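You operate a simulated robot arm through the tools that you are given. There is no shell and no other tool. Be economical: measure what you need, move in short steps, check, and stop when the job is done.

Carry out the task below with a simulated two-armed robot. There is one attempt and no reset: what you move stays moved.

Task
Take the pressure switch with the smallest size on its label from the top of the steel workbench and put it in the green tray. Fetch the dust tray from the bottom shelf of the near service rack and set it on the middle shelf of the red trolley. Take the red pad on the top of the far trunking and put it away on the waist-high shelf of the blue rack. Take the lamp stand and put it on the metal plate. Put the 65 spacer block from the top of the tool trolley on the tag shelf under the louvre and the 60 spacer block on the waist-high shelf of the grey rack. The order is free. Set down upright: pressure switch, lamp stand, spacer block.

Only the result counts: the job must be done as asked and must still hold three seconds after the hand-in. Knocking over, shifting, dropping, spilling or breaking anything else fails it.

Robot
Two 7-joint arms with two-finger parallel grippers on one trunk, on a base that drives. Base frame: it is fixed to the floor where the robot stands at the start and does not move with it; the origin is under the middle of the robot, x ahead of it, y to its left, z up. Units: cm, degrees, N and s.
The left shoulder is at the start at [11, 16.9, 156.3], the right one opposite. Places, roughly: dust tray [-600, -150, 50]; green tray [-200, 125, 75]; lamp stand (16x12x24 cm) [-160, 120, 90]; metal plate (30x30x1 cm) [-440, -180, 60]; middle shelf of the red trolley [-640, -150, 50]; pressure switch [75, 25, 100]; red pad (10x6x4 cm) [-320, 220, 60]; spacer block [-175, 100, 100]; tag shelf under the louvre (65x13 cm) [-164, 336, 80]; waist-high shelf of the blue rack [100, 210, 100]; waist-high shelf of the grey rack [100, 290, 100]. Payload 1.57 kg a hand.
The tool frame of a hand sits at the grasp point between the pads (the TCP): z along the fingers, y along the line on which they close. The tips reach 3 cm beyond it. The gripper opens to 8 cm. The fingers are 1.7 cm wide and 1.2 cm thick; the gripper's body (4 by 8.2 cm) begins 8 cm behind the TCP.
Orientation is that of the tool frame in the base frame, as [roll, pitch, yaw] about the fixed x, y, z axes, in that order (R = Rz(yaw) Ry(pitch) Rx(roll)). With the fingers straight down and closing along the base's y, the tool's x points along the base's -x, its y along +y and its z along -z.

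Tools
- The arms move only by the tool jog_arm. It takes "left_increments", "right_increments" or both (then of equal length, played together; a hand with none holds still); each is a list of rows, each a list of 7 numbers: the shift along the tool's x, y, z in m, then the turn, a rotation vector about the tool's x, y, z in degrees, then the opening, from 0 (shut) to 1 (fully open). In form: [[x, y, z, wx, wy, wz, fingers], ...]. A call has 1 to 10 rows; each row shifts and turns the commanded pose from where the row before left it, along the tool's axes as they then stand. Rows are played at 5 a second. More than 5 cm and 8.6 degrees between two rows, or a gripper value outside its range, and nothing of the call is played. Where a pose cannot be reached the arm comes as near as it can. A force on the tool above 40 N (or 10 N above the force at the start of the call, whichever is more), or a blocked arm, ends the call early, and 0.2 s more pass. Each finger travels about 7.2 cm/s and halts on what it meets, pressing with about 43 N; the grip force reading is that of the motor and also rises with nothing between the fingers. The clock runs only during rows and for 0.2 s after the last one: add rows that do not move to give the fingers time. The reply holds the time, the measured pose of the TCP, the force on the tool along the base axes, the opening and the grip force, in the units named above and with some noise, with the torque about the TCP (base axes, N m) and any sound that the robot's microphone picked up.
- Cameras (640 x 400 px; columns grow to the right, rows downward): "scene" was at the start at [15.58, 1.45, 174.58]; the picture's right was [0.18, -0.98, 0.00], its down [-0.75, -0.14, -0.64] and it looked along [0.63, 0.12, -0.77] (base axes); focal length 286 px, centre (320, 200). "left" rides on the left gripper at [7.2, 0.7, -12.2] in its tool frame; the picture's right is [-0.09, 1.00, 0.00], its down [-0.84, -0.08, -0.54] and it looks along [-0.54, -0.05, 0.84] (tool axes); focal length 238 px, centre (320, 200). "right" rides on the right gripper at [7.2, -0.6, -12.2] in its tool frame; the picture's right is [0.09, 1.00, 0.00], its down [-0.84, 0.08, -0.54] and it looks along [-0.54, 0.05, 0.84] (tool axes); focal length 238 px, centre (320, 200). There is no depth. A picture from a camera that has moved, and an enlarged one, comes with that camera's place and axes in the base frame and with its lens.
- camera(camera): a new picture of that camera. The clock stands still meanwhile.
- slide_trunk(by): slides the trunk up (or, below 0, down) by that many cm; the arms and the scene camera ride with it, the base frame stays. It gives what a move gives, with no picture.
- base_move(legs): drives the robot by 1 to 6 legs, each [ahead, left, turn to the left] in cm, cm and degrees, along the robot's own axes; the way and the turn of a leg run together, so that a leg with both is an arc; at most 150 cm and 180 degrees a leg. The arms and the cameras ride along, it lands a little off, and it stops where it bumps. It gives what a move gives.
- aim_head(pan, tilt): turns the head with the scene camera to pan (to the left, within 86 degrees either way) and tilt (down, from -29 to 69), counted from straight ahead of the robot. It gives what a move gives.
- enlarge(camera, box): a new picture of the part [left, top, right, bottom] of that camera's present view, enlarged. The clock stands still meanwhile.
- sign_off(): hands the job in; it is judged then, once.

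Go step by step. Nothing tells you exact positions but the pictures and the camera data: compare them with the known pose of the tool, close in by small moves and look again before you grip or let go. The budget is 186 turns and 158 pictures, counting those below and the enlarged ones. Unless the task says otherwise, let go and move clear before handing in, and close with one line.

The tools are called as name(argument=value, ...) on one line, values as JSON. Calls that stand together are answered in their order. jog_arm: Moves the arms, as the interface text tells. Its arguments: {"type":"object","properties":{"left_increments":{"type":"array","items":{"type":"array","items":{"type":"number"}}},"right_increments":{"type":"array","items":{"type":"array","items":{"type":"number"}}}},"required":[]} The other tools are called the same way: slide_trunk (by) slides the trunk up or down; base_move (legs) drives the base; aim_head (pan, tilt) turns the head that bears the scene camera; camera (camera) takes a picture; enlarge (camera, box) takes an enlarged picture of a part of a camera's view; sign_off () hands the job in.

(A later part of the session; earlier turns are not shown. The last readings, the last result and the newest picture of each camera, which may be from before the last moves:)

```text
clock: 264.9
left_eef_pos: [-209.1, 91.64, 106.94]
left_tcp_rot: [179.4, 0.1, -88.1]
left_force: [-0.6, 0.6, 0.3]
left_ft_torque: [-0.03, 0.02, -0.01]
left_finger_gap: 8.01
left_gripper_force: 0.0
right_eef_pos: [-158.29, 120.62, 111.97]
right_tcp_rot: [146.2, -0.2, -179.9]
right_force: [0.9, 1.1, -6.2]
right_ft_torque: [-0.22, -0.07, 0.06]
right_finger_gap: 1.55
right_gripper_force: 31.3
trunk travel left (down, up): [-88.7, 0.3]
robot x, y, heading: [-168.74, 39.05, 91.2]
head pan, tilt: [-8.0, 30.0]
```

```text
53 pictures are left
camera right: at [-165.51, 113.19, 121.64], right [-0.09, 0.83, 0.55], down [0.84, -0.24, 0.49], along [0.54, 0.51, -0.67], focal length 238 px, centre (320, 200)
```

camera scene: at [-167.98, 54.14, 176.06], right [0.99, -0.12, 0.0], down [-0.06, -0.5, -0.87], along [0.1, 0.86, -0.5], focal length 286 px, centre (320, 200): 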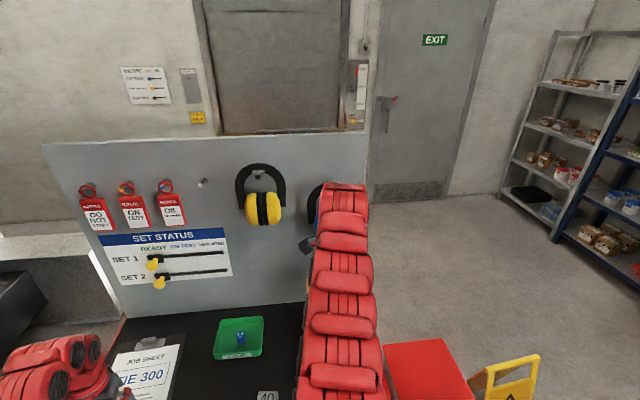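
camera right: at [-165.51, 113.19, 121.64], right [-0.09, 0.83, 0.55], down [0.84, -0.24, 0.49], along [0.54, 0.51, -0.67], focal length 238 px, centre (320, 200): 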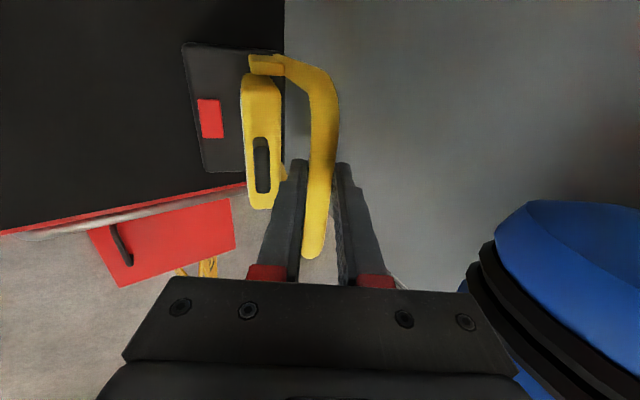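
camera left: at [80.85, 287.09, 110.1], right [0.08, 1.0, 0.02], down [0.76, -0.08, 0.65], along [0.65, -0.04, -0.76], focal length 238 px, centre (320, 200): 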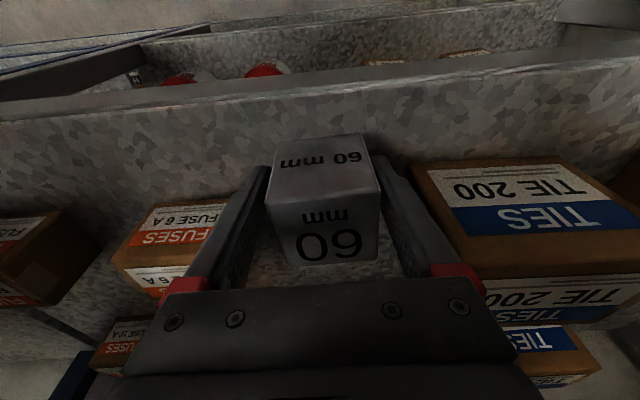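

jog_arm(right_increments=[[0, 0.008, -0.012, 0, 0, 0, 0], [0, 0.008, -0.012, 0, 0, 0, 0], [0, 0, 0, 0, 0, 0, 0]])

base_move(legs=[[-12, 0, 0]])

camera(camera="right")

camera(camera="scene")

```text
clock: 265.6
left_eef_pos: [-209.08, 91.71, 106.91]
left_tcp_rot: [179.4, 0.1, -88.1]
left_force: [0.5, -0.9, -0.3]
left_ft_torque: [0.01, 0.05, -0.01]
left_finger_gap: 7.98
left_gripper_force: 0.0
right_eef_pos: [-158.13, 120.57, 114.6]
right_tcp_rot: [146.3, -0.2, -180.0]
right_force: [0.2, 0.0, -13.1]
right_ft_torque: [-0.16, 0.13, -0.03]
right_finger_gap: 1.57
right_gripper_force: 30.9
trunk travel left (down, up): [-88.7, 0.3]
robot x, y, heading: [-168.7, 39.11, 91.2]
head pan, tilt: [-8.0, 30.0]
```

```text
clock: 266.9
left_eef_pos: [-208.76, 79.83, 106.93]
left_tcp_rot: [179.4, 0.0, -88.2]
left_force: [0.7, -0.3, 0.4]
left_ft_torque: [-0.01, -0.02, 0.01]
left_finger_gap: 7.97
left_gripper_force: 0.2
right_eef_pos: [-158.04, 108.74, 114.49]
right_tcp_rot: [146.3, -0.2, -180.0]
right_force: [-0.9, 1.0, -13.7]
right_ft_torque: [0.04, 0.36, 0.0]
right_finger_gap: 1.6
right_gripper_force: 31.5
trunk travel left (down, up): [-88.7, 0.3]
robot x, y, heading: [-168.62, 27.28, 90.8]
head pan, tilt: [-8.0, 30.0]
```

```text
52 pictures are left
camera right: at [-165.21, 101.33, 124.29], right [-0.09, 0.83, 0.55], down [0.84, -0.24, 0.49], along [0.54, 0.51, -0.67], focal length 238 px, centre (320, 200)
```

right: 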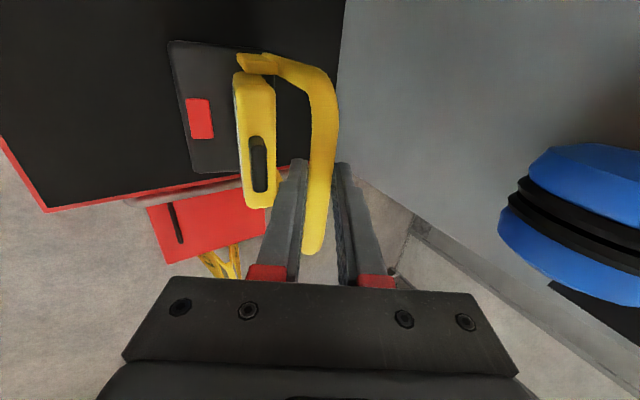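

```text
51 pictures are left
camera scene: at [-167.75, 44.69, 178.49], right [0.99, -0.12, 0.0], down [-0.06, -0.5, -0.86], along [0.1, 0.86, -0.5], focal length 286 px, centre (320, 200)
```

scene: 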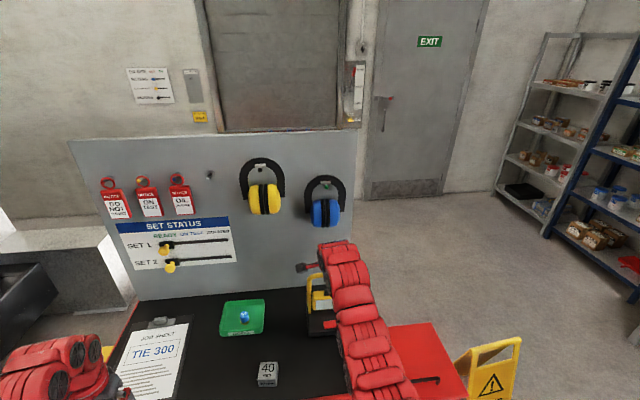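

The lamp (1.35 kg) is lifted clear and the ear defenders hang normally. I'll back away, turn to face −x and drive toward the metal plate.

base_move(legs=[[-50, 0, 0], [0, 0, 89], [110, 0, 0]])

aim_head(pan=25, tilt=25)

camera(camera="scene")

```text
clock: 278.8
left_eef_pos: [-330.54, -60.45, 107.14]
left_tcp_rot: [179.3, 0.1, 0.0]
left_force: [0.1, -0.4, 0.4]
left_ft_torque: [-0.01, 0.04, 0.02]
left_finger_gap: 8.03
left_gripper_force: 0.0
right_eef_pos: [-357.67, -8.69, 114.68]
right_tcp_rot: [146.2, -0.3, -91.8]
right_force: [-0.6, 0.1, -11.6]
right_ft_torque: [-0.15, -0.15, -0.01]
right_finger_gap: 1.62
right_gripper_force: 31.3
trunk travel left (down, up): [-88.7, 0.3]
robot x, y, heading: [-276.79, -21.55, 179.3]
head pan, tilt: [-8.0, 30.0]
```

```text
clock: 279.8
left_eef_pos: [-330.61, -60.34, 106.99]
left_tcp_rot: [179.4, 0.0, -0.1]
left_force: [-0.2, 0.2, -0.1]
left_ft_torque: [0.02, 0.01, 0.02]
left_finger_gap: 8.0
left_gripper_force: 0.0
right_eef_pos: [-357.71, -8.59, 114.53]
right_tcp_rot: [146.2, -0.2, -91.9]
right_force: [0.7, -1.2, -12.4]
right_ft_torque: [-0.12, -0.16, 0.03]
right_finger_gap: 1.56
right_gripper_force: 31.4
trunk travel left (down, up): [-88.7, 0.3]
robot x, y, heading: [-276.8, -21.76, 179.5]
head pan, tilt: [25.0, 25.0]
```

```text
50 pictures are left
camera scene: at [-293.34, -25.56, 179.32], right [-0.41, 0.91, 0.0], down [0.39, 0.17, -0.91], along [-0.83, -0.37, -0.42], focal length 286 px, centre (320, 200)
```

scene: 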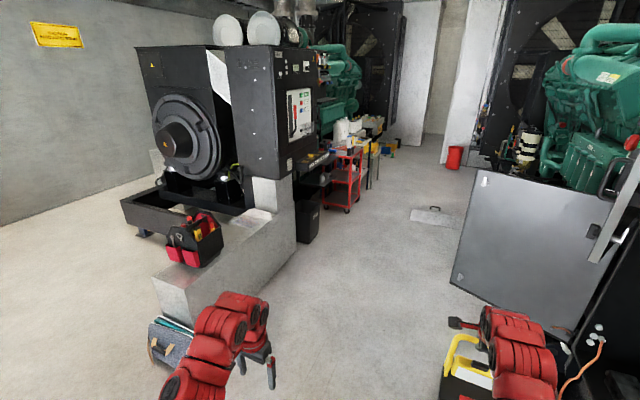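

enlarge(camera="scene", box=[140, 110, 420, 285])

```text
2.29 times, centred on (280, 198) of scene
camera zoom: at [-293.34, -25.56, 179.32], right [-0.41, 0.91, 0.0], down [0.39, 0.17, -0.91], along [-0.83, -0.37, -0.42], focal length 653 px, centre (411, 206)
```

zoom: 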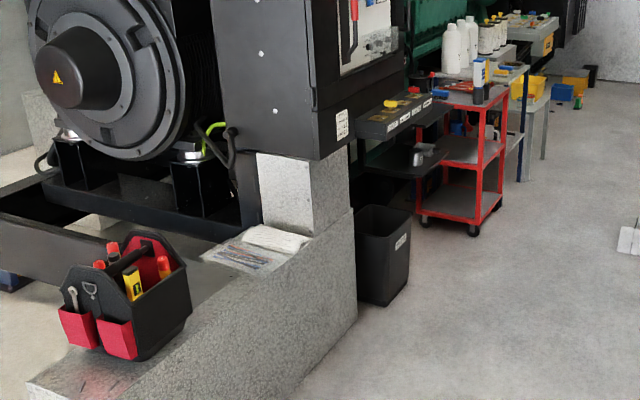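

enlarge(camera="scene", box=[205, 190, 305, 252])

enlarge(camera="scene", box=[280, 140, 380, 202])

```text
6.40 times, centred on (255, 221) of scene
camera zoom: at [-293.34, -25.56, 179.32], right [-0.41, 0.91, 0.0], down [0.39, 0.17, -0.91], along [-0.83, -0.37, -0.42], focal length 1829 px, centre (736, 66)
```

zoom: 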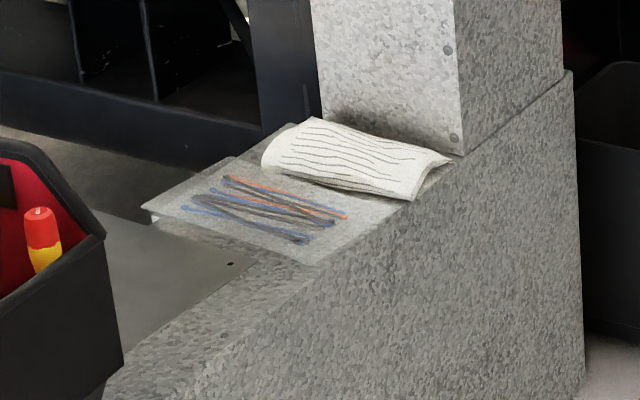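

```text
6.40 times, centred on (330, 171) of scene
camera zoom: at [-293.34, -25.56, 179.32], right [-0.41, 0.91, 0.0], down [0.39, 0.17, -0.91], along [-0.83, -0.37, -0.42], focal length 1829 px, centre (256, 386)
```

zoom: 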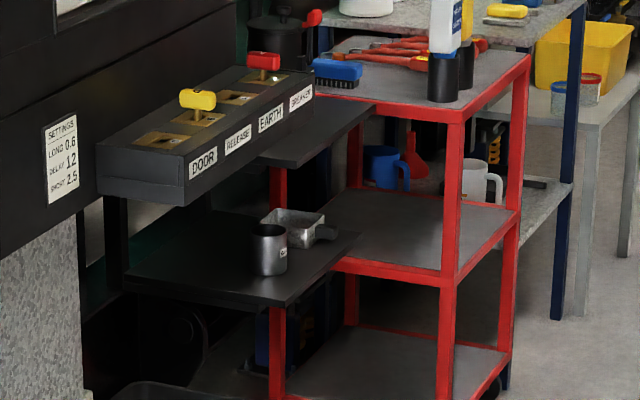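

The plate sits on the near trunking beside the tool bag, at about x −421…−451, y −162…−192. I'll turn to face −y, shift sideways, and raise the left hand clear of the bag.

base_move(legs=[[0, 0, 90], [0, -148, 0]])

jog_arm(left_increments=[[0, 0.03, -0.03, 0, 0, 0, 1], [0, 0.03, -0.03, 0, 0, 0, 1], [0, 0.02, -0.03, 0, 0, 0, 1], [0, 0, -0.03, 0, 0, 0, 1], [0, 0, -0.03, 0, 0, 0, 1], [0, 0, 0, 0, 0, 0, 1]])

aim_head(pan=0, tilt=40)

camera(camera="scene")

```text
clock: 290.9
left_eef_pos: [-385.61, -74.17, 106.94]
left_tcp_rot: [179.4, 0.1, 90.4]
left_force: [0.0, -0.4, 0.2]
left_ft_torque: [-0.01, 0.02, 0.0]
left_finger_gap: 8.0
left_gripper_force: 0.0
right_eef_pos: [-437.19, -101.8, 114.74]
right_tcp_rot: [146.3, -0.3, -1.2]
right_force: [-0.4, 0.6, -12.6]
right_ft_torque: [0.19, -0.14, 0.03]
right_finger_gap: 1.56
right_gripper_force: 31.2
trunk travel left (down, up): [-88.7, 0.3]
robot x, y, heading: [-424.69, -20.97, -90.4]
head pan, tilt: [25.0, 25.0]
```

```text
clock: 292.3
left_eef_pos: [-376.99, -75.32, 115.77]
left_tcp_rot: [179.5, -0.1, 90.6]
left_force: [-0.1, -0.3, -0.3]
left_ft_torque: [0.0, -0.03, 0.03]
left_finger_gap: 8.01
left_gripper_force: 0.1
left hand out of reach, approached as far as the arm can: row 1, 2, 4, 5
right_eef_pos: [-437.03, -101.64, 114.65]
right_tcp_rot: [146.3, -0.2, -1.3]
right_force: [0.2, -0.3, -12.8]
right_ft_torque: [0.14, -0.15, 0.02]
right_finger_gap: 1.55
right_gripper_force: 31.1
trunk travel left (down, up): [-88.7, 0.3]
robot x, y, heading: [-424.47, -21.18, -90.4]
head pan, tilt: [25.0, 25.0]
```

```text
clock: 293.2
left_eef_pos: [-377.06, -75.38, 115.82]
left_tcp_rot: [179.5, 0.0, 90.6]
left_force: [0.5, 0.6, -0.5]
left_ft_torque: [0.0, 0.01, -0.02]
left_finger_gap: 8.01
left_gripper_force: 0.1
right_eef_pos: [-437.18, -101.76, 114.63]
right_tcp_rot: [146.3, -0.2, -1.3]
right_force: [-0.1, 0.1, -12.5]
right_ft_torque: [0.17, -0.19, 0.0]
right_finger_gap: 1.53
right_gripper_force: 31.5
trunk travel left (down, up): [-88.7, 0.3]
robot x, y, heading: [-424.44, -20.7, -90.4]
head pan, tilt: [0.0, 40.0]
```

```text
46 pictures are left
camera scene: at [-424.6, -37.43, 176.99], right [-1.0, 0.0, 0.0], down [0.0, 0.64, -0.77], along [0.0, -0.77, -0.64], focal length 286 px, centre (320, 200)
```

scene: 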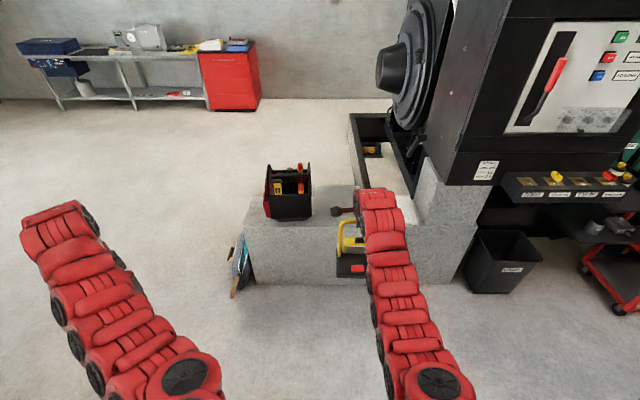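

camera(camera="right")

enlarge(camera="scene", box=[230, 140, 470, 290])

```text
45 pictures are left
camera right: at [-429.87, -94.67, 124.35], right [0.07, -0.83, 0.55], down [-0.83, 0.26, 0.49], along [-0.55, -0.5, -0.67], focal length 238 px, centre (320, 200)
```

right: 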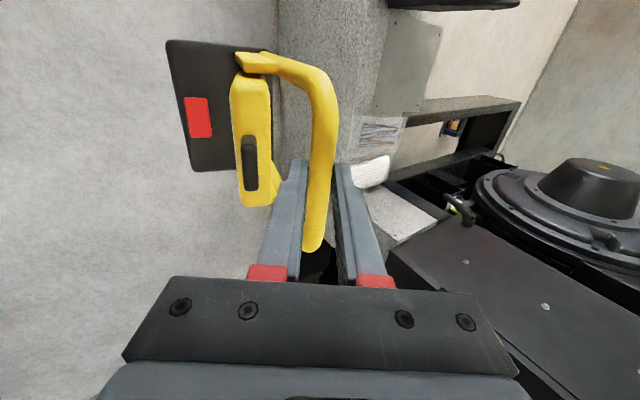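

```text
2.67 times, centred on (350, 215) of scene
camera zoom: at [-424.6, -37.43, 176.99], right [-1.0, 0.0, 0.0], down [0.0, 0.64, -0.77], along [0.0, -0.77, -0.64], focal length 762 px, centre (240, 160)
```

zoom: 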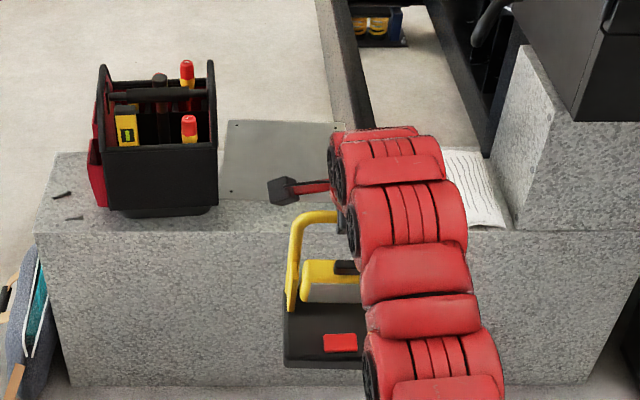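

The plate spans x −420…−451, y −165…−195. I'll drive in so the lamp base is over its centre.

base_move(legs=[[79, 0, 0.4]])

camera(camera="scene")

camera(camera="right")

```text
clock: 297.5
left_eef_pos: [-376.66, -154.3, 115.7]
left_tcp_rot: [179.5, 0.1, 90.9]
left_force: [0.0, 0.9, -0.3]
left_ft_torque: [-0.05, -0.02, -0.03]
left_finger_gap: 8.01
left_gripper_force: 0.1
right_eef_pos: [-436.7, -180.96, 114.74]
right_tcp_rot: [146.3, -0.2, -1.0]
right_force: [-0.3, 1.1, -12.9]
right_ft_torque: [0.18, -0.13, 0.01]
right_finger_gap: 1.58
right_gripper_force: 31.1
trunk travel left (down, up): [-88.7, 0.3]
robot x, y, heading: [-424.47, -99.82, -89.8]
head pan, tilt: [0.0, 40.0]
```

```text
43 pictures are left
camera scene: at [-424.57, -116.6, 177.0], right [-1.0, 0.0, 0.0], down [0.0, 0.64, -0.77], along [0.0, -0.77, -0.64], focal length 286 px, centre (320, 200)
```

scene: 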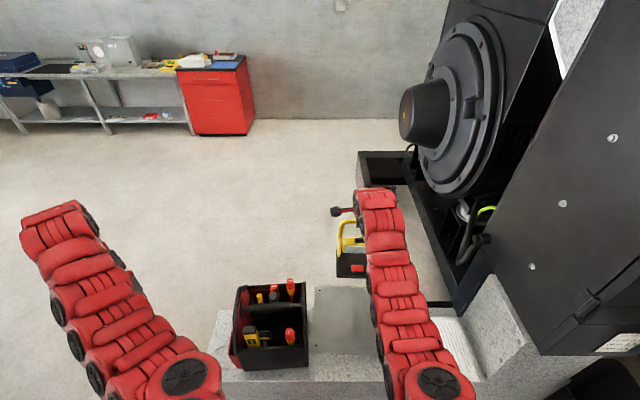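

```text
42 pictures are left
camera right: at [-429.47, -173.91, 124.39], right [0.08, -0.83, 0.55], down [-0.83, 0.25, 0.49], along [-0.55, -0.5, -0.67], focal length 238 px, centre (320, 200)
```

right: 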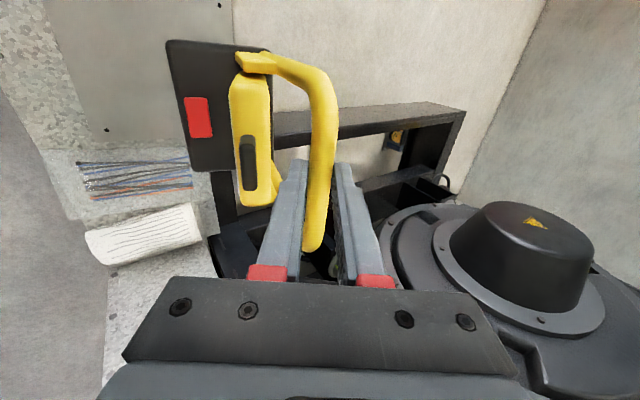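

slide_trunk(by=-26)

camera(camera="right")

camera(camera="scene")

```text
clock: 300.1
left_eef_pos: [-376.7, -154.37, 89.71]
left_tcp_rot: [179.5, -0.1, 91.0]
left_force: [-0.7, -0.2, 1.0]
left_ft_torque: [-0.03, 0.02, 0.03]
left_finger_gap: 8.01
left_gripper_force: 0.1
right_eef_pos: [-436.63, -181.1, 88.61]
right_tcp_rot: [146.3, -0.2, -1.0]
right_force: [0.2, 0.4, -11.3]
right_ft_torque: [0.15, -0.11, -0.02]
right_finger_gap: 1.56
right_gripper_force: 31.2
trunk travel left (down, up): [-62.7, 26.3]
robot x, y, heading: [-424.33, -99.93, -90.0]
head pan, tilt: [0.0, 40.0]
```

```text
41 pictures are left
camera right: at [-429.47, -173.91, 98.35], right [0.08, -0.83, 0.55], down [-0.83, 0.25, 0.49], along [-0.55, -0.5, -0.67], focal length 238 px, centre (320, 200)
```

right: 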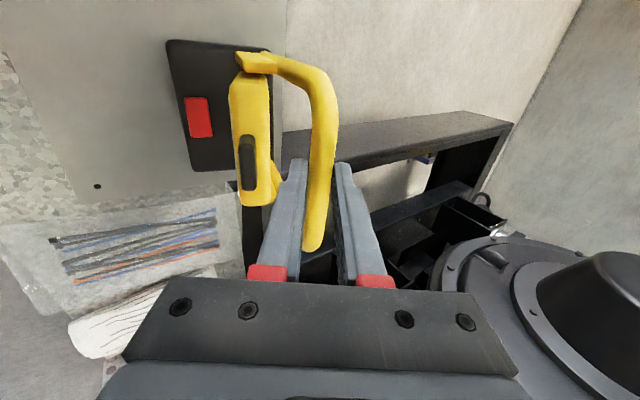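

```text
40 pictures are left
camera scene: at [-424.56, -116.63, 150.99], right [-1.0, 0.0, 0.0], down [0.0, 0.64, -0.77], along [0.0, -0.77, -0.64], focal length 286 px, centre (320, 200)
```

scene: 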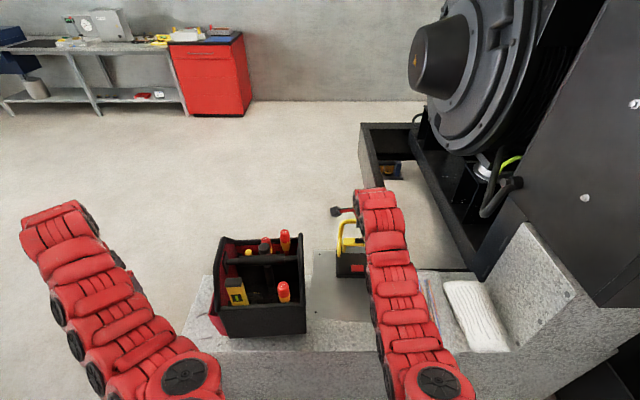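

jog_arm(right_increments=[[0, -0.0028, 0.0042, 0, 0, 0, 0], [0, -0.0028, 0.0042, 0, 0, 0, 0], [0, -0.0028, 0.0042, 0, 0, 0, 0], [0, -0.0028, 0.0042, 0, 0, 0, 0], [0, -0.0028, 0.0042, 0, 0, 0, 0], [0, 0, 0, 0, 0, 0, 0]])

jog_arm(right_increments=[[0, -0.0028, 0.0042, 0, 0, 0, 0], [0, -0.0028, 0.0042, 0, 0, 0, 0], [0, 0, 0, 0, 0, 0, 0]])

```text
clock: 301.5
left_eef_pos: [-376.71, -154.2, 89.83]
left_tcp_rot: [179.4, -0.1, 90.8]
left_force: [-0.5, 0.1, -0.6]
left_ft_torque: [0.0, 0.01, 0.01]
left_finger_gap: 8.0
left_gripper_force: 0.1
right_eef_pos: [-436.68, -181.05, 85.98]
right_tcp_rot: [146.4, -0.2, -1.1]
right_force: [0.2, 0.0, -12.7]
right_ft_torque: [0.16, -0.17, -0.02]
right_finger_gap: 1.57
right_gripper_force: 31.6
trunk travel left (down, up): [-62.7, 26.3]
robot x, y, heading: [-424.8, -99.91, -90.0]
head pan, tilt: [0.0, 40.0]
```

```text
clock: 302.3
left_eef_pos: [-376.75, -154.39, 89.77]
left_tcp_rot: [179.5, -0.1, 90.9]
left_force: [0.1, -0.8, 0.4]
left_ft_torque: [0.02, 0.01, -0.01]
left_finger_gap: 8.0
left_gripper_force: 0.0
right_eef_pos: [-436.67, -181.07, 85.0]
right_tcp_rot: [146.3, -0.2, -1.0]
right_force: [0.3, 0.5, -9.9]
right_ft_torque: [0.18, 0.0, -0.02]
right_finger_gap: 1.54
right_gripper_force: 31.9
trunk travel left (down, up): [-62.7, 26.3]
robot x, y, heading: [-424.47, -100.17, -89.8]
head pan, tilt: [0.0, 40.0]
```

Contact is beginning; I'll continue in small steps.

jog_arm(right_increments=[[0, -0.0017, 0.0025, 0, 0, 0, 0], [0, -0.0017, 0.0025, 0, 0, 0, 0], [0, 0, 0, 0, 0, 0, 0]])

jog_arm(right_increments=[[0, -0.0017, 0.0025, 0, 0, 0, 0], [0, -0.0017, 0.0025, 0, 0, 0, 0], [0, 0, 0, 0, 0, 0, 0]])

camera(camera="right")

```text
clock: 303.1
left_eef_pos: [-376.56, -154.04, 89.9]
left_tcp_rot: [179.5, 0.2, 90.9]
left_force: [0.6, 0.5, -1.0]
left_ft_torque: [0.0, 0.0, -0.01]
left_finger_gap: 8.0
left_gripper_force: 0.1
right_eef_pos: [-436.41, -181.04, 84.84]
right_tcp_rot: [145.8, -0.1, -0.9]
right_force: [5.3, -6.4, 13.7]
right_ft_torque: [-0.42, 0.43, 0.27]
right_finger_gap: 1.56
right_gripper_force: 31.2
trunk travel left (down, up): [-62.7, 26.3]
robot x, y, heading: [-424.44, -99.81, -89.8]
head pan, tilt: [0.0, 40.0]
```

```text
clock: 303.8
left_eef_pos: [-376.71, -154.27, 89.72]
left_tcp_rot: [179.5, 0.0, 90.8]
left_force: [0.2, -0.9, 0.4]
left_ft_torque: [0.01, 0.0, 0.0]
left_finger_gap: 8.02
left_gripper_force: 0.1
right_eef_pos: [-436.45, -181.55, 84.76]
right_tcp_rot: [144.9, -0.4, -0.7]
right_force: [4.2, -6.0, 14.3]
right_ft_torque: [-0.16, 0.49, 0.11]
right_finger_gap: 1.58
right_gripper_force: 31.4
trunk travel left (down, up): [-62.7, 26.3]
robot x, y, heading: [-425.0, -100.05, -89.7]
head pan, tilt: [0.0, 40.0]
stopped in row 3 (right hand): the force on the tool passed its limit at 42 N (the readings are from after the stop); the commanded pose is now the measured one
```

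```text
39 pictures are left
camera right: at [-429.27, -174.16, 94.37], right [0.08, -0.82, 0.57], down [-0.84, 0.26, 0.48], along [-0.54, -0.52, -0.66], focal length 238 px, centre (320, 200)
```

right: 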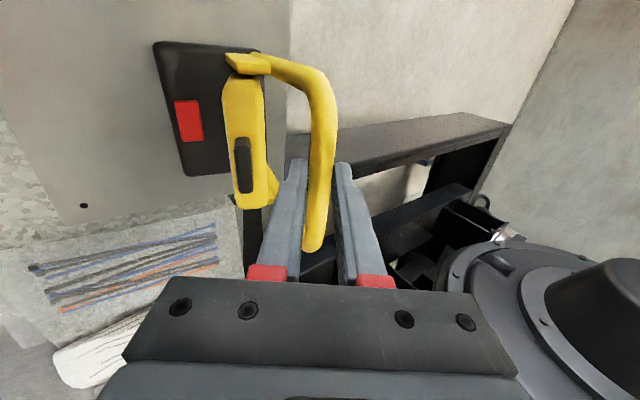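

The lamp leans about 5° in the hand; I'll lift a touch, rotate the hand 5° to level it, and lower again.

jog_arm(right_increments=[[0, 0.004, -0.006, 0, 0, 0, 0], [0, 0, 0, 3, 0, 0, 0], [0, 0, 0, 3, 0, 0, 0], [0, 0, 0, 0, 0, 0, 0]])

jog_arm(right_increments=[[0, -0.0017, 0.0025, 0, 0, 0, 0], [0, -0.0017, 0.0025, 0, 0, 0, 0], [0, -0.0017, 0.0025, 0, 0, 0, 0], [0, 0, 0, 0, 0, 0, 0]])

camera(camera="right")

```text
clock: 304.8
left_eef_pos: [-376.74, -154.34, 89.76]
left_tcp_rot: [179.5, -0.2, 91.0]
left_force: [-0.6, -0.4, -0.1]
left_ft_torque: [0.01, 0.01, 0.01]
left_finger_gap: 8.0
left_gripper_force: 0.1
right_eef_pos: [-436.59, -181.28, 85.05]
right_tcp_rot: [151.6, -0.3, -0.9]
right_force: [-0.6, 0.5, -12.7]
right_ft_torque: [-0.02, -0.16, 0.01]
right_finger_gap: 1.58
right_gripper_force: 31.9
trunk travel left (down, up): [-62.7, 26.3]
robot x, y, heading: [-424.61, -99.53, -89.7]
head pan, tilt: [0.0, 40.0]
```

```text
clock: 305.8
left_eef_pos: [-376.47, -153.99, 90.03]
left_tcp_rot: [179.4, 0.0, 90.9]
left_force: [0.1, 0.4, 0.1]
left_ft_torque: [-0.02, -0.01, 0.01]
left_finger_gap: 8.0
left_gripper_force: 0.1
right_eef_pos: [-436.34, -181.32, 84.84]
right_tcp_rot: [150.9, -0.3, -0.9]
right_force: [4.0, -8.6, 19.2]
right_ft_torque: [-0.55, -0.03, 0.37]
right_finger_gap: 1.58
right_gripper_force: 31.3
trunk travel left (down, up): [-62.7, 26.3]
robot x, y, heading: [-424.48, -100.29, -89.6]
head pan, tilt: [0.0, 40.0]
```

```text
38 pictures are left
camera right: at [-429.18, -174.92, 95.15], right [0.08, -0.87, 0.48], down [-0.84, 0.21, 0.51], along [-0.54, -0.44, -0.71], focal length 238 px, centre (320, 200)
```

right: 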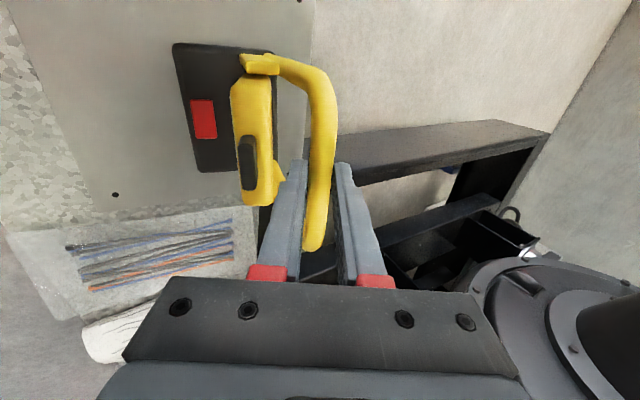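

The load is spread near the base centre, so it sits nearly flat. Releasing.

jog_arm(right_increments=[[0, 0.001, -0.0015, 0, 0, 0, 0], [0, 0, 0, 0, 0, 0, 0.22], [0, 0, 0, 0, 0, 0, 0.3], [0, 0, 0, 0, 0, 0, 0.5], [0, 0, 0, 0, 0, 0, 0.5]])

camera(camera="right")

```text
clock: 307.0
left_eef_pos: [-376.52, -154.19, 89.81]
left_tcp_rot: [179.5, 0.0, 90.9]
left_force: [-0.8, 0.7, 0.6]
left_ft_torque: [0.04, 0.03, 0.0]
left_finger_gap: 8.01
left_gripper_force: 0.1
right_eef_pos: [-436.51, -181.07, 84.43]
right_tcp_rot: [151.5, -0.3, -0.9]
right_force: [-0.2, 0.0, -0.2]
right_ft_torque: [0.0, -0.01, 0.03]
right_finger_gap: 4.03
right_gripper_force: 0.1
trunk travel left (down, up): [-62.7, 26.3]
robot x, y, heading: [-424.63, -99.62, -89.9]
head pan, tilt: [0.0, 40.0]
```

```text
37 pictures are left
camera right: at [-429.39, -174.9, 94.88], right [0.08, -0.88, 0.48], down [-0.84, 0.2, 0.51], along [-0.54, -0.44, -0.72], focal length 238 px, centre (320, 200)
```

right: 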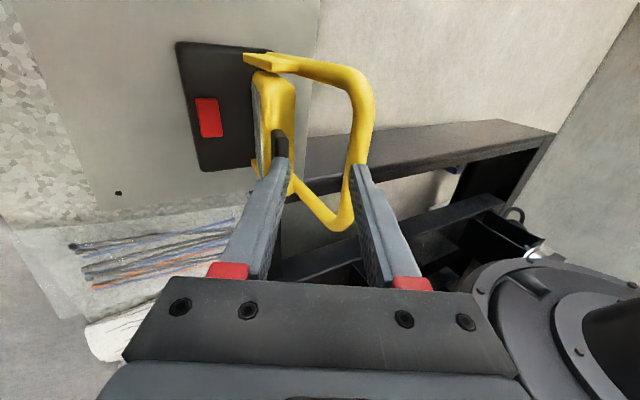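

The lamp stands on the plate. I'll withdraw along the finger axis.

jog_arm(right_increments=[[0, 0.002, -0.015, 0, 0, 0, 0.6], [0, 0, -0.02, 0, 0, 0, 0.6], [0, 0, -0.03, 0, 0, 0, 0.6], [0, 0, -0.03, 0, 0, 0, 0.6], [0, 0, 0, 0, 0, 0, 0.6]])

camera(camera="right")

```text
clock: 308.2
left_eef_pos: [-376.59, -154.19, 89.76]
left_tcp_rot: [179.4, -0.1, 90.9]
left_force: [0.1, 0.7, -0.1]
left_ft_torque: [0.03, 0.01, -0.01]
left_finger_gap: 8.0
left_gripper_force: 0.0
right_eef_pos: [-436.49, -176.73, 92.91]
right_tcp_rot: [151.4, -0.3, -1.0]
right_force: [0.4, -0.6, -0.1]
right_ft_torque: [0.03, -0.02, 0.02]
right_finger_gap: 4.83
right_gripper_force: 0.0
trunk travel left (down, up): [-62.7, 26.3]
robot x, y, heading: [-424.84, -99.86, -89.7]
head pan, tilt: [0.0, 40.0]
```

```text
36 pictures are left
camera right: at [-429.26, -170.56, 103.37], right [0.08, -0.88, 0.48], down [-0.84, 0.2, 0.51], along [-0.54, -0.44, -0.72], focal length 238 px, centre (320, 200)
```

right: 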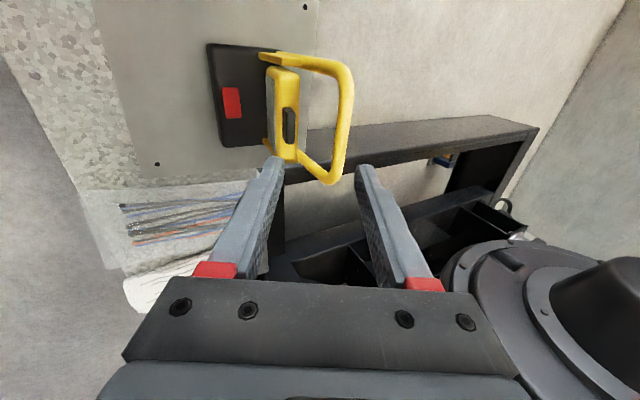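

The lamp stands upright and the hand is clear. I'll raise, back off and move along toward the service rack.

slide_trunk(by=26)

base_move(legs=[[-45, 0, 0], [0, -140, 0]])

jog_arm(right_increments=[[0, 0, 0, 7, 0, 0, 1], [0, 0, 0, 7, 0, 0, 1], [0, 0, 0, 7, 0, 0, 1], [0, 0, 0, 7, 0, 0, 1], [0, 0, 0, 0, 0, -8.5, 1], [0, 0, 0, 0, 0, -8.5, 1], [0, 0, 0, 0, 0, -8.5, 1], [0, 0, 0, 0, 0, -8.5, 1], [0, 0, 0, 0, 0, -8.5, 1], [0, 0, 0, 0, 0, -8.5, 1]])

jog_arm(right_increments=[[0, 0, 0, 0, 0, -8.5, 1], [0, 0, 0, 0, 0, -8.5, 1], [0, 0, 0, 0, 0, -8.5, 1], [0, 0, 0, 0, 0, -8.5, 1], [0, 0, 0, 0, 0, -4, 1], [0, 0, 0, 0, 0, 0, 1]])

aim_head(pan=-15, tilt=38)

camera(camera="scene")

```text
clock: 310.9
left_eef_pos: [-376.81, -154.24, 115.86]
left_tcp_rot: [179.5, 0.0, 90.9]
left_force: [0.0, 0.0, -0.2]
left_ft_torque: [-0.01, -0.05, 0.03]
left_finger_gap: 7.99
left_gripper_force: 0.1
right_eef_pos: [-436.31, -176.75, 118.99]
right_tcp_rot: [151.4, -0.3, -0.9]
right_force: [-0.5, -0.2, 0.2]
right_ft_torque: [0.02, -0.02, 0.01]
right_finger_gap: 4.81
right_gripper_force: 0.1
trunk travel left (down, up): [-88.7, 0.3]
robot x, y, heading: [-424.66, -99.86, -89.8]
head pan, tilt: [0.0, 40.0]
```

```text
clock: 320.2
left_eef_pos: [-516.94, -109.06, 115.82]
left_tcp_rot: [179.6, 0.1, 90.1]
left_force: [-0.4, -0.8, -0.3]
left_ft_torque: [0.0, 0.0, 0.0]
left_finger_gap: 8.0
left_gripper_force: 0.1
right_eef_pos: [-577.07, -130.97, 118.94]
right_tcp_rot: [151.4, -0.3, -1.7]
right_force: [0.0, 0.1, 0.1]
right_ft_torque: [0.0, -0.01, 0.01]
right_finger_gap: 4.81
right_gripper_force: 0.0
trunk travel left (down, up): [-88.7, 0.3]
robot x, y, heading: [-564.46, -53.92, -90.4]
head pan, tilt: [0.0, 40.0]
```

```text
clock: 322.4
left_eef_pos: [-517.07, -108.96, 115.77]
left_tcp_rot: [179.5, 0.0, 90.2]
left_force: [-0.1, -0.1, 1.2]
left_ft_torque: [-0.02, 0.01, -0.04]
left_finger_gap: 8.02
left_gripper_force: 0.0
right_eef_pos: [-575.91, -126.97, 118.81]
right_tcp_rot: [179.4, 0.3, 49.6]
right_force: [0.3, 0.1, -1.0]
right_ft_torque: [-0.01, 0.02, -0.04]
right_finger_gap: 8.02
right_gripper_force: 0.1
right hand out of reach, approached as far as the arm can: row 3, 4
trunk travel left (down, up): [-88.7, 0.3]
robot x, y, heading: [-564.09, -54.05, -90.3]
head pan, tilt: [0.0, 40.0]
```

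```text
clock: 323.8
left_eef_pos: [-517.04, -108.85, 115.83]
left_tcp_rot: [179.5, 0.0, 90.2]
left_force: [-0.4, 0.6, -0.1]
left_ft_torque: [0.0, 0.01, 0.0]
left_finger_gap: 7.99
left_gripper_force: 0.1
right_eef_pos: [-575.99, -127.05, 118.79]
right_tcp_rot: [179.7, 0.6, 87.4]
right_force: [-0.4, -0.1, -0.3]
right_ft_torque: [0.02, -0.01, 0.02]
right_finger_gap: 7.98
right_gripper_force: 0.1
trunk travel left (down, up): [-88.7, 0.3]
robot x, y, heading: [-564.05, -54.21, -90.7]
head pan, tilt: [0.0, 40.0]
```

```text
clock: 324.5
left_eef_pos: [-517.0, -109.0, 115.75]
left_tcp_rot: [179.5, 0.0, 90.2]
left_force: [-0.2, 0.3, 0.2]
left_ft_torque: [0.04, 0.0, 0.01]
left_finger_gap: 8.02
left_gripper_force: 0.0
right_eef_pos: [-576.09, -127.04, 118.81]
right_tcp_rot: [179.6, 0.6, 87.4]
right_force: [0.2, 0.3, 0.6]
right_ft_torque: [0.02, 0.05, 0.04]
right_finger_gap: 8.0
right_gripper_force: 0.1
trunk travel left (down, up): [-88.7, 0.3]
robot x, y, heading: [-564.24, -53.92, -90.7]
head pan, tilt: [-15.0, 38.0]
```

```text
35 pictures are left
camera scene: at [-566.65, -70.49, 177.31], right [-0.96, 0.27, 0.0], down [0.16, 0.59, -0.79], along [-0.21, -0.76, -0.62], focal length 286 px, centre (320, 200)
```

scene: 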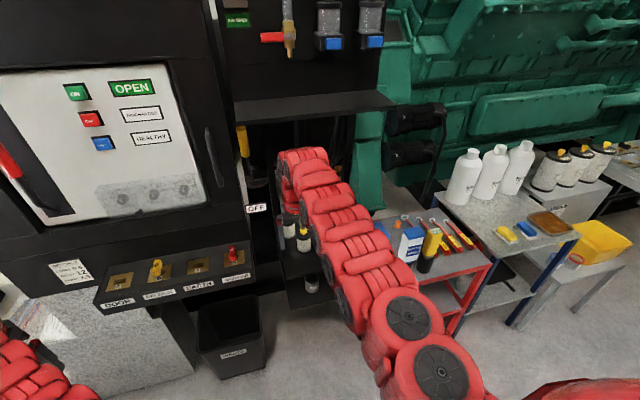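

camera(camera="right")

```text
34 pictures are left
camera right: at [-576.49, -119.78, 130.95], right [1.0, 0.05, 0.0], down [0.04, -0.83, 0.55], along [0.03, -0.55, -0.83], focal length 238 px, centre (320, 200)
```

right: 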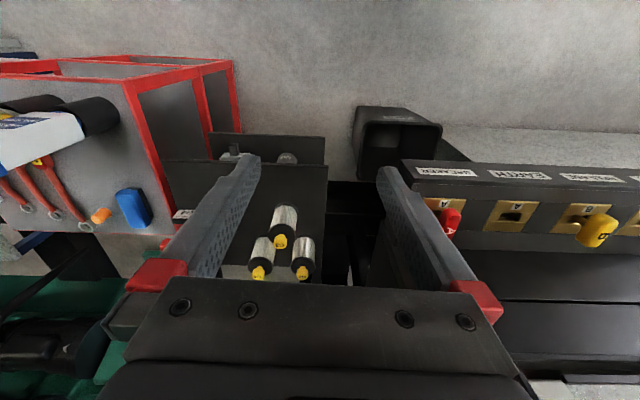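

enlarge(camera="right", box=[130, 110, 370, 260])

```text
2.67 times, centred on (250, 185) of right
camera zoom: at [-576.49, -119.78, 130.95], right [1.0, 0.05, 0.0], down [0.04, -0.83, 0.55], along [0.03, -0.55, -0.83], focal length 636 px, centre (507, 240)
```

zoom: 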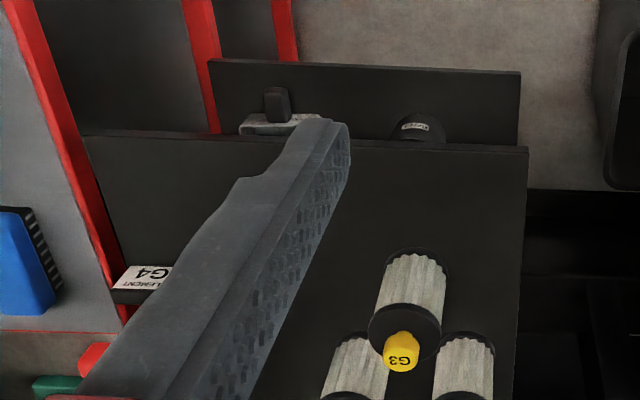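

The dust tray's handle points toward the aisle at about [-603, -149.6, 58]. I'll tuck the left arm in, move over, and tilt the right hand forward.

jog_arm(left_increments=[[0, -0.02, 0.04, 0, 0, 0, 0.5], [0, -0.02, 0.04, 0, 0, 0, 0.5], [0.02, -0.02, 0.04, 0, 0, 0, 0.5], [0.03, 0, 0.03, 0, 0, 0, 0.5], [0.03, 0, 0.03, 0, 0, 0, 0.5], [0.03, 0, 0, 0, 0, 0, 0.5], [0.03, 0, 0, 0, 0, 0, 0.5], [0.03, 0, 0, 0, 0, 0, 0.5], [0, 0, 0, 0, 0, 0, 0.5], [0, 0, 0, 0, 0, 0, 0.5]], right_increments=[[0, 0, 0.02, 0, -7, 0, 0.8], [0, 0, 0.02, 0, -7, 0, 0.8], [0, 0, 0, 0, -7, 0, 0.8], [0, 0, 0, 0, -7, 0, 0.8], [0, 0, 0, 0, -7, 0, 0.8], [0, 0, 0, 0, -7, 0, 0.8], [0, 0, 0, 0, -6, 0, 0.8], [0, 0, 0, 0, 0, 0, 0.8], [0, 0, 0, 0, 0, 0, 0.8], [0, 0, 0, 0, 0, 0, 0.8]])

base_move(legs=[[0, -27, 0.7]])

camera(camera="right")

```text
clock: 326.7
left_eef_pos: [-523.01, -92.12, 97.71]
left_tcp_rot: [179.5, 0.0, 90.1]
left_force: [0.0, -0.1, 0.3]
left_ft_torque: [0.04, 0.02, 0.02]
left_finger_gap: 4.0
left_gripper_force: 0.1
right_eef_pos: [-575.47, -133.48, 112.98]
right_tcp_rot: [179.9, 47.3, 87.0]
right_force: [0.3, 0.4, -0.2]
right_ft_torque: [0.05, -0.01, 0.01]
right_finger_gap: 6.4
right_gripper_force: 0.0
right hand out of reach, approached as far as the arm can: row 4, 5, 6, 7
trunk travel left (down, up): [-88.7, 0.3]
robot x, y, heading: [-564.31, -53.72, -90.6]
head pan, tilt: [-15.0, 38.0]
```

```text
clock: 328.6
left_eef_pos: [-549.37, -91.52, 97.69]
left_tcp_rot: [179.5, -0.1, 91.1]
left_force: [0.3, 0.7, -0.1]
left_ft_torque: [0.0, 0.03, 0.0]
left_finger_gap: 3.98
left_gripper_force: 0.1
right_eef_pos: [-601.21, -133.41, 112.79]
right_tcp_rot: [179.9, 47.3, 87.7]
right_force: [0.6, -0.9, 0.1]
right_ft_torque: [0.01, 0.03, 0.02]
right_finger_gap: 6.37
right_gripper_force: 0.0
trunk travel left (down, up): [-88.7, 0.3]
robot x, y, heading: [-591.37, -54.09, -89.9]
head pan, tilt: [-15.0, 38.0]
```

```text
32 pictures are left
camera right: at [-601.55, -119.74, 115.79], right [1.0, 0.02, -0.07], down [0.07, -0.17, 0.98], along [0.01, -0.98, -0.17], focal length 238 px, centre (320, 200)
```

right: 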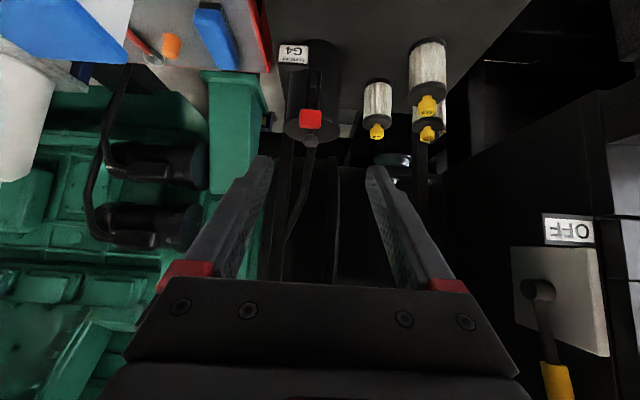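

base_move(legs=[[-10, 0, 0]])

slide_trunk(by=-50)

camera(camera="right")

aim_head(pan=-25, tilt=35)

camera(camera="scene")

```text
clock: 329.8
left_eef_pos: [-549.51, -81.47, 97.73]
left_tcp_rot: [179.4, 0.0, 90.8]
left_force: [-1.1, 0.4, -0.5]
left_ft_torque: [-0.01, 0.0, 0.0]
left_finger_gap: 4.01
left_gripper_force: 0.1
right_eef_pos: [-601.53, -123.82, 112.81]
right_tcp_rot: [179.9, 47.2, 87.8]
right_force: [0.3, -0.1, 0.4]
right_ft_torque: [0.02, -0.03, 0.0]
right_finger_gap: 6.37
right_gripper_force: 0.0
trunk travel left (down, up): [-88.7, 0.3]
robot x, y, heading: [-591.55, -44.19, -89.7]
head pan, tilt: [-15.0, 38.0]
```

```text
refused: -50 is not a number from -40 to 40
```

```text
31 pictures are left
camera right: at [-601.7, -109.92, 115.72], right [1.0, 0.02, -0.07], down [0.07, -0.17, 0.98], along [0.01, -0.98, -0.17], focal length 238 px, centre (320, 200)
```

right: 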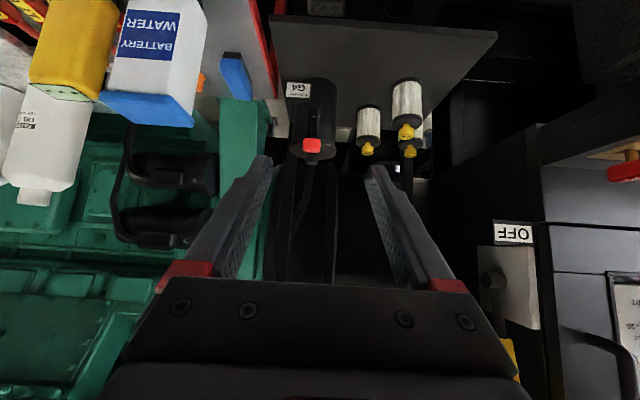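

```text
clock: 330.5
left_eef_pos: [-549.49, -81.43, 97.84]
left_tcp_rot: [179.4, 0.1, 91.0]
left_force: [0.1, 0.5, 0.7]
left_ft_torque: [0.0, 0.03, -0.02]
left_finger_gap: 4.0
left_gripper_force: 0.0
right_eef_pos: [-601.65, -123.53, 112.91]
right_tcp_rot: [179.8, 47.4, 87.8]
right_force: [-0.7, -0.2, 0.0]
right_ft_torque: [0.03, 0.06, -0.01]
right_finger_gap: 6.41
right_gripper_force: 0.0
trunk travel left (down, up): [-88.7, 0.3]
robot x, y, heading: [-590.93, -44.1, -89.6]
head pan, tilt: [-25.0, 35.0]
```

```text
30 pictures are left
camera scene: at [-594.99, -59.96, 177.79], right [-0.91, 0.42, 0.0], down [0.24, 0.52, -0.82], along [-0.34, -0.74, -0.57], focal length 286 px, centre (320, 200)
```

scene: 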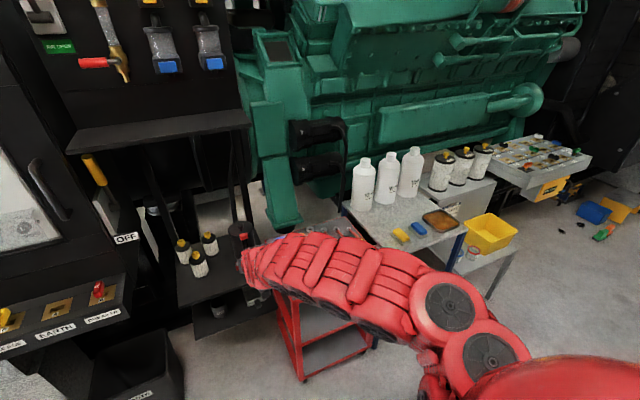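

slide_trunk(by=-40)

slide_trunk(by=-10)

camera(camera="right")

```text
clock: 334.4
left_eef_pos: [-549.63, -81.57, 57.8]
left_tcp_rot: [179.5, -0.1, 90.9]
left_force: [-0.7, 0.4, -0.3]
left_ft_torque: [-0.02, 0.01, 0.0]
left_finger_gap: 4.0
left_gripper_force: 0.1
right_eef_pos: [-601.51, -123.57, 72.97]
right_tcp_rot: [179.9, 47.4, 87.7]
right_force: [0.3, 0.2, -0.2]
right_ft_torque: [0.01, -0.01, -0.01]
right_finger_gap: 6.42
right_gripper_force: 0.0
trunk travel left (down, up): [-48.7, 40.3]
robot x, y, heading: [-590.96, -44.28, -89.9]
head pan, tilt: [-25.0, 35.0]
```

```text
clock: 335.7
left_eef_pos: [-549.55, -81.63, 47.93]
left_tcp_rot: [179.5, 0.0, 90.9]
left_force: [-0.2, 0.1, -0.7]
left_ft_torque: [0.01, 0.0, -0.05]
left_finger_gap: 3.98
left_gripper_force: 0.0
right_eef_pos: [-601.55, -123.6, 62.82]
right_tcp_rot: [179.9, 47.3, 87.7]
right_force: [0.9, 0.0, -0.1]
right_ft_torque: [0.04, -0.01, 0.0]
right_finger_gap: 6.39
right_gripper_force: 0.1
trunk travel left (down, up): [-38.7, 50.3]
robot x, y, heading: [-591.41, -43.98, -90.0]
head pan, tilt: [-25.0, 35.0]
```

```text
29 pictures are left
camera right: at [-601.72, -109.8, 65.81], right [1.0, 0.02, -0.07], down [0.07, -0.17, 0.98], along [0.01, -0.98, -0.17], focal length 238 px, centre (320, 200)
```

right: 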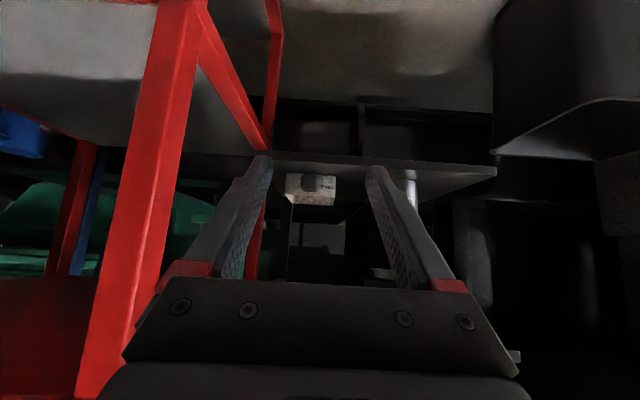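

The red trolley's post sits close to the right forearm, so the left hand (elbow outward, away from the trolley) is better. I'll back off, raise, and swap the arm postures.

base_move(legs=[[-22, 0, 0]])

slide_trunk(by=40)

jog_arm(left_increments=[[-0.04, -0.023, 0, 0, 0, 0, 0.8], [-0.04, -0.023, 0, 0, 0, 0, 0.8], [-0.04, -0.023, 0, 0, 0, 0, 0.8], [-0.04, -0.023, 0, 0, 0, 0, 0.8], [-0.04, -0.023, 0, 0, 0, 0, 0.8], [-0.04, -0.023, 0, 0, 0, 0, 0.8], [-0.04, -0.023, 0, 0, 0, 0, 0.8], [-0.04, -0.023, -0.01, 0, 0, 0, 0.8], [-0.04, -0.023, -0.02, 0, 0, 0, 0.8], [-0.03, -0.02, -0.02, 0, 0, 0, 0.8]], right_increments=[[0, 0, 0, 0, 7, 0, 0.5], [0, 0, 0, 0, 7, 0, 0.5], [0, 0, 0, 0, 7, 0, 0.5], [0, 0, 0, 0, 7, 0, 0.5], [0, 0, 0, 0, 7, 0, 0.5], [0, 0, 0, 0, 7, 0, 0.5], [0, 0, 0, 0, 5, 0, 0.5], [0.02, -0.02, 0.01, 0, 0, 0, 0.5], [0.03, -0.02, 0.02, 0, 0, 0, 0.5], [0.03, -0.02, 0.02, 0, 0, 0, 0.5]])

jog_arm(left_increments=[[0, 0, 0, 0, -7, 0, 0.8], [0, 0, 0, 0, -7, 0, 0.8], [0, 0, 0, 0, -7, 0, 0.8], [0, 0, 0, 0, -7, 0, 0.8], [0, 0, 0, 0, -7, 0, 0.8], [0, 0, 0, 0, -7, 0, 0.8], [0, 0, 0, 0, -6, 0, 0.8], [0, 0, 0, 0, 0, 0, 0.8], [0, 0, 0, 0, 0, 0, 0.8]], right_increments=[[0.035, -0.025, 0.015, 0, 0, 0, 0.5], [0.035, -0.025, 0.015, 0, 0, 0, 0.5], [0.035, -0.025, 0.015, 0, 0, 0, 0.5], [0.035, -0.025, 0.01, 0, 0, 0, 0.5], [0.035, -0.025, 0, 0, 0, 0, 0.5], [0.035, -0.025, 0, 0, 0, 0, 0.5], [0.035, -0.02, 0, 0, 0, 0, 0.5], [0.03, -0.02, 0, 0, 0, 0, 0.5], [0, 0, 0, 0, 0, 0, 0.5]])

```text
clock: 337.4
left_eef_pos: [-549.59, -59.33, 47.84]
left_tcp_rot: [179.4, 0.2, 90.8]
left_force: [-0.8, -0.1, -0.1]
left_ft_torque: [-0.01, 0.01, -0.04]
left_finger_gap: 4.0
left_gripper_force: 0.0
right_eef_pos: [-601.62, -101.41, 62.99]
right_tcp_rot: [179.8, 47.3, 87.6]
right_force: [0.7, 0.5, -0.7]
right_ft_torque: [-0.03, 0.02, 0.0]
right_finger_gap: 6.4
right_gripper_force: 0.0
trunk travel left (down, up): [-38.7, 50.3]
robot x, y, heading: [-591.29, -21.99, -90.1]
head pan, tilt: [-25.0, 35.0]
```

```text
clock: 341.2
left_eef_pos: [-549.64, -59.49, 87.83]
left_tcp_rot: [179.4, 0.1, 90.8]
left_force: [-0.2, 0.5, -0.4]
left_ft_torque: [0.01, 0.0, -0.01]
left_finger_gap: 3.98
left_gripper_force: 0.1
right_eef_pos: [-601.79, -101.38, 102.85]
right_tcp_rot: [180.0, 47.3, 87.7]
right_force: [0.3, -0.6, -0.7]
right_ft_torque: [0.0, -0.02, -0.01]
right_finger_gap: 6.4
right_gripper_force: 0.2
trunk travel left (down, up): [-78.7, 10.3]
robot x, y, heading: [-591.32, -21.7, -89.7]
head pan, tilt: [-25.0, 35.0]
```

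```text
refused: row 9 steps farther than a row can; nothing moved
```

```text
clock: 343.2
left_eef_pos: [-549.63, -59.52, 87.79]
left_tcp_rot: [179.1, 48.1, 90.2]
left_force: [-0.3, -0.3, -0.7]
left_ft_torque: [0.03, 0.0, 0.03]
left_finger_gap: 6.42
left_gripper_force: 0.0
right_eef_pos: [-620.05, -85.97, 78.8]
right_tcp_rot: [-180.0, 47.3, 87.7]
right_force: [-0.1, -0.2, -0.1]
right_ft_torque: [0.01, 0.0, 0.0]
right_finger_gap: 4.02
right_gripper_force: 0.1
trunk travel left (down, up): [-78.7, 10.3]
robot x, y, heading: [-591.02, -22.02, -89.9]
head pan, tilt: [-25.0, 35.0]
```

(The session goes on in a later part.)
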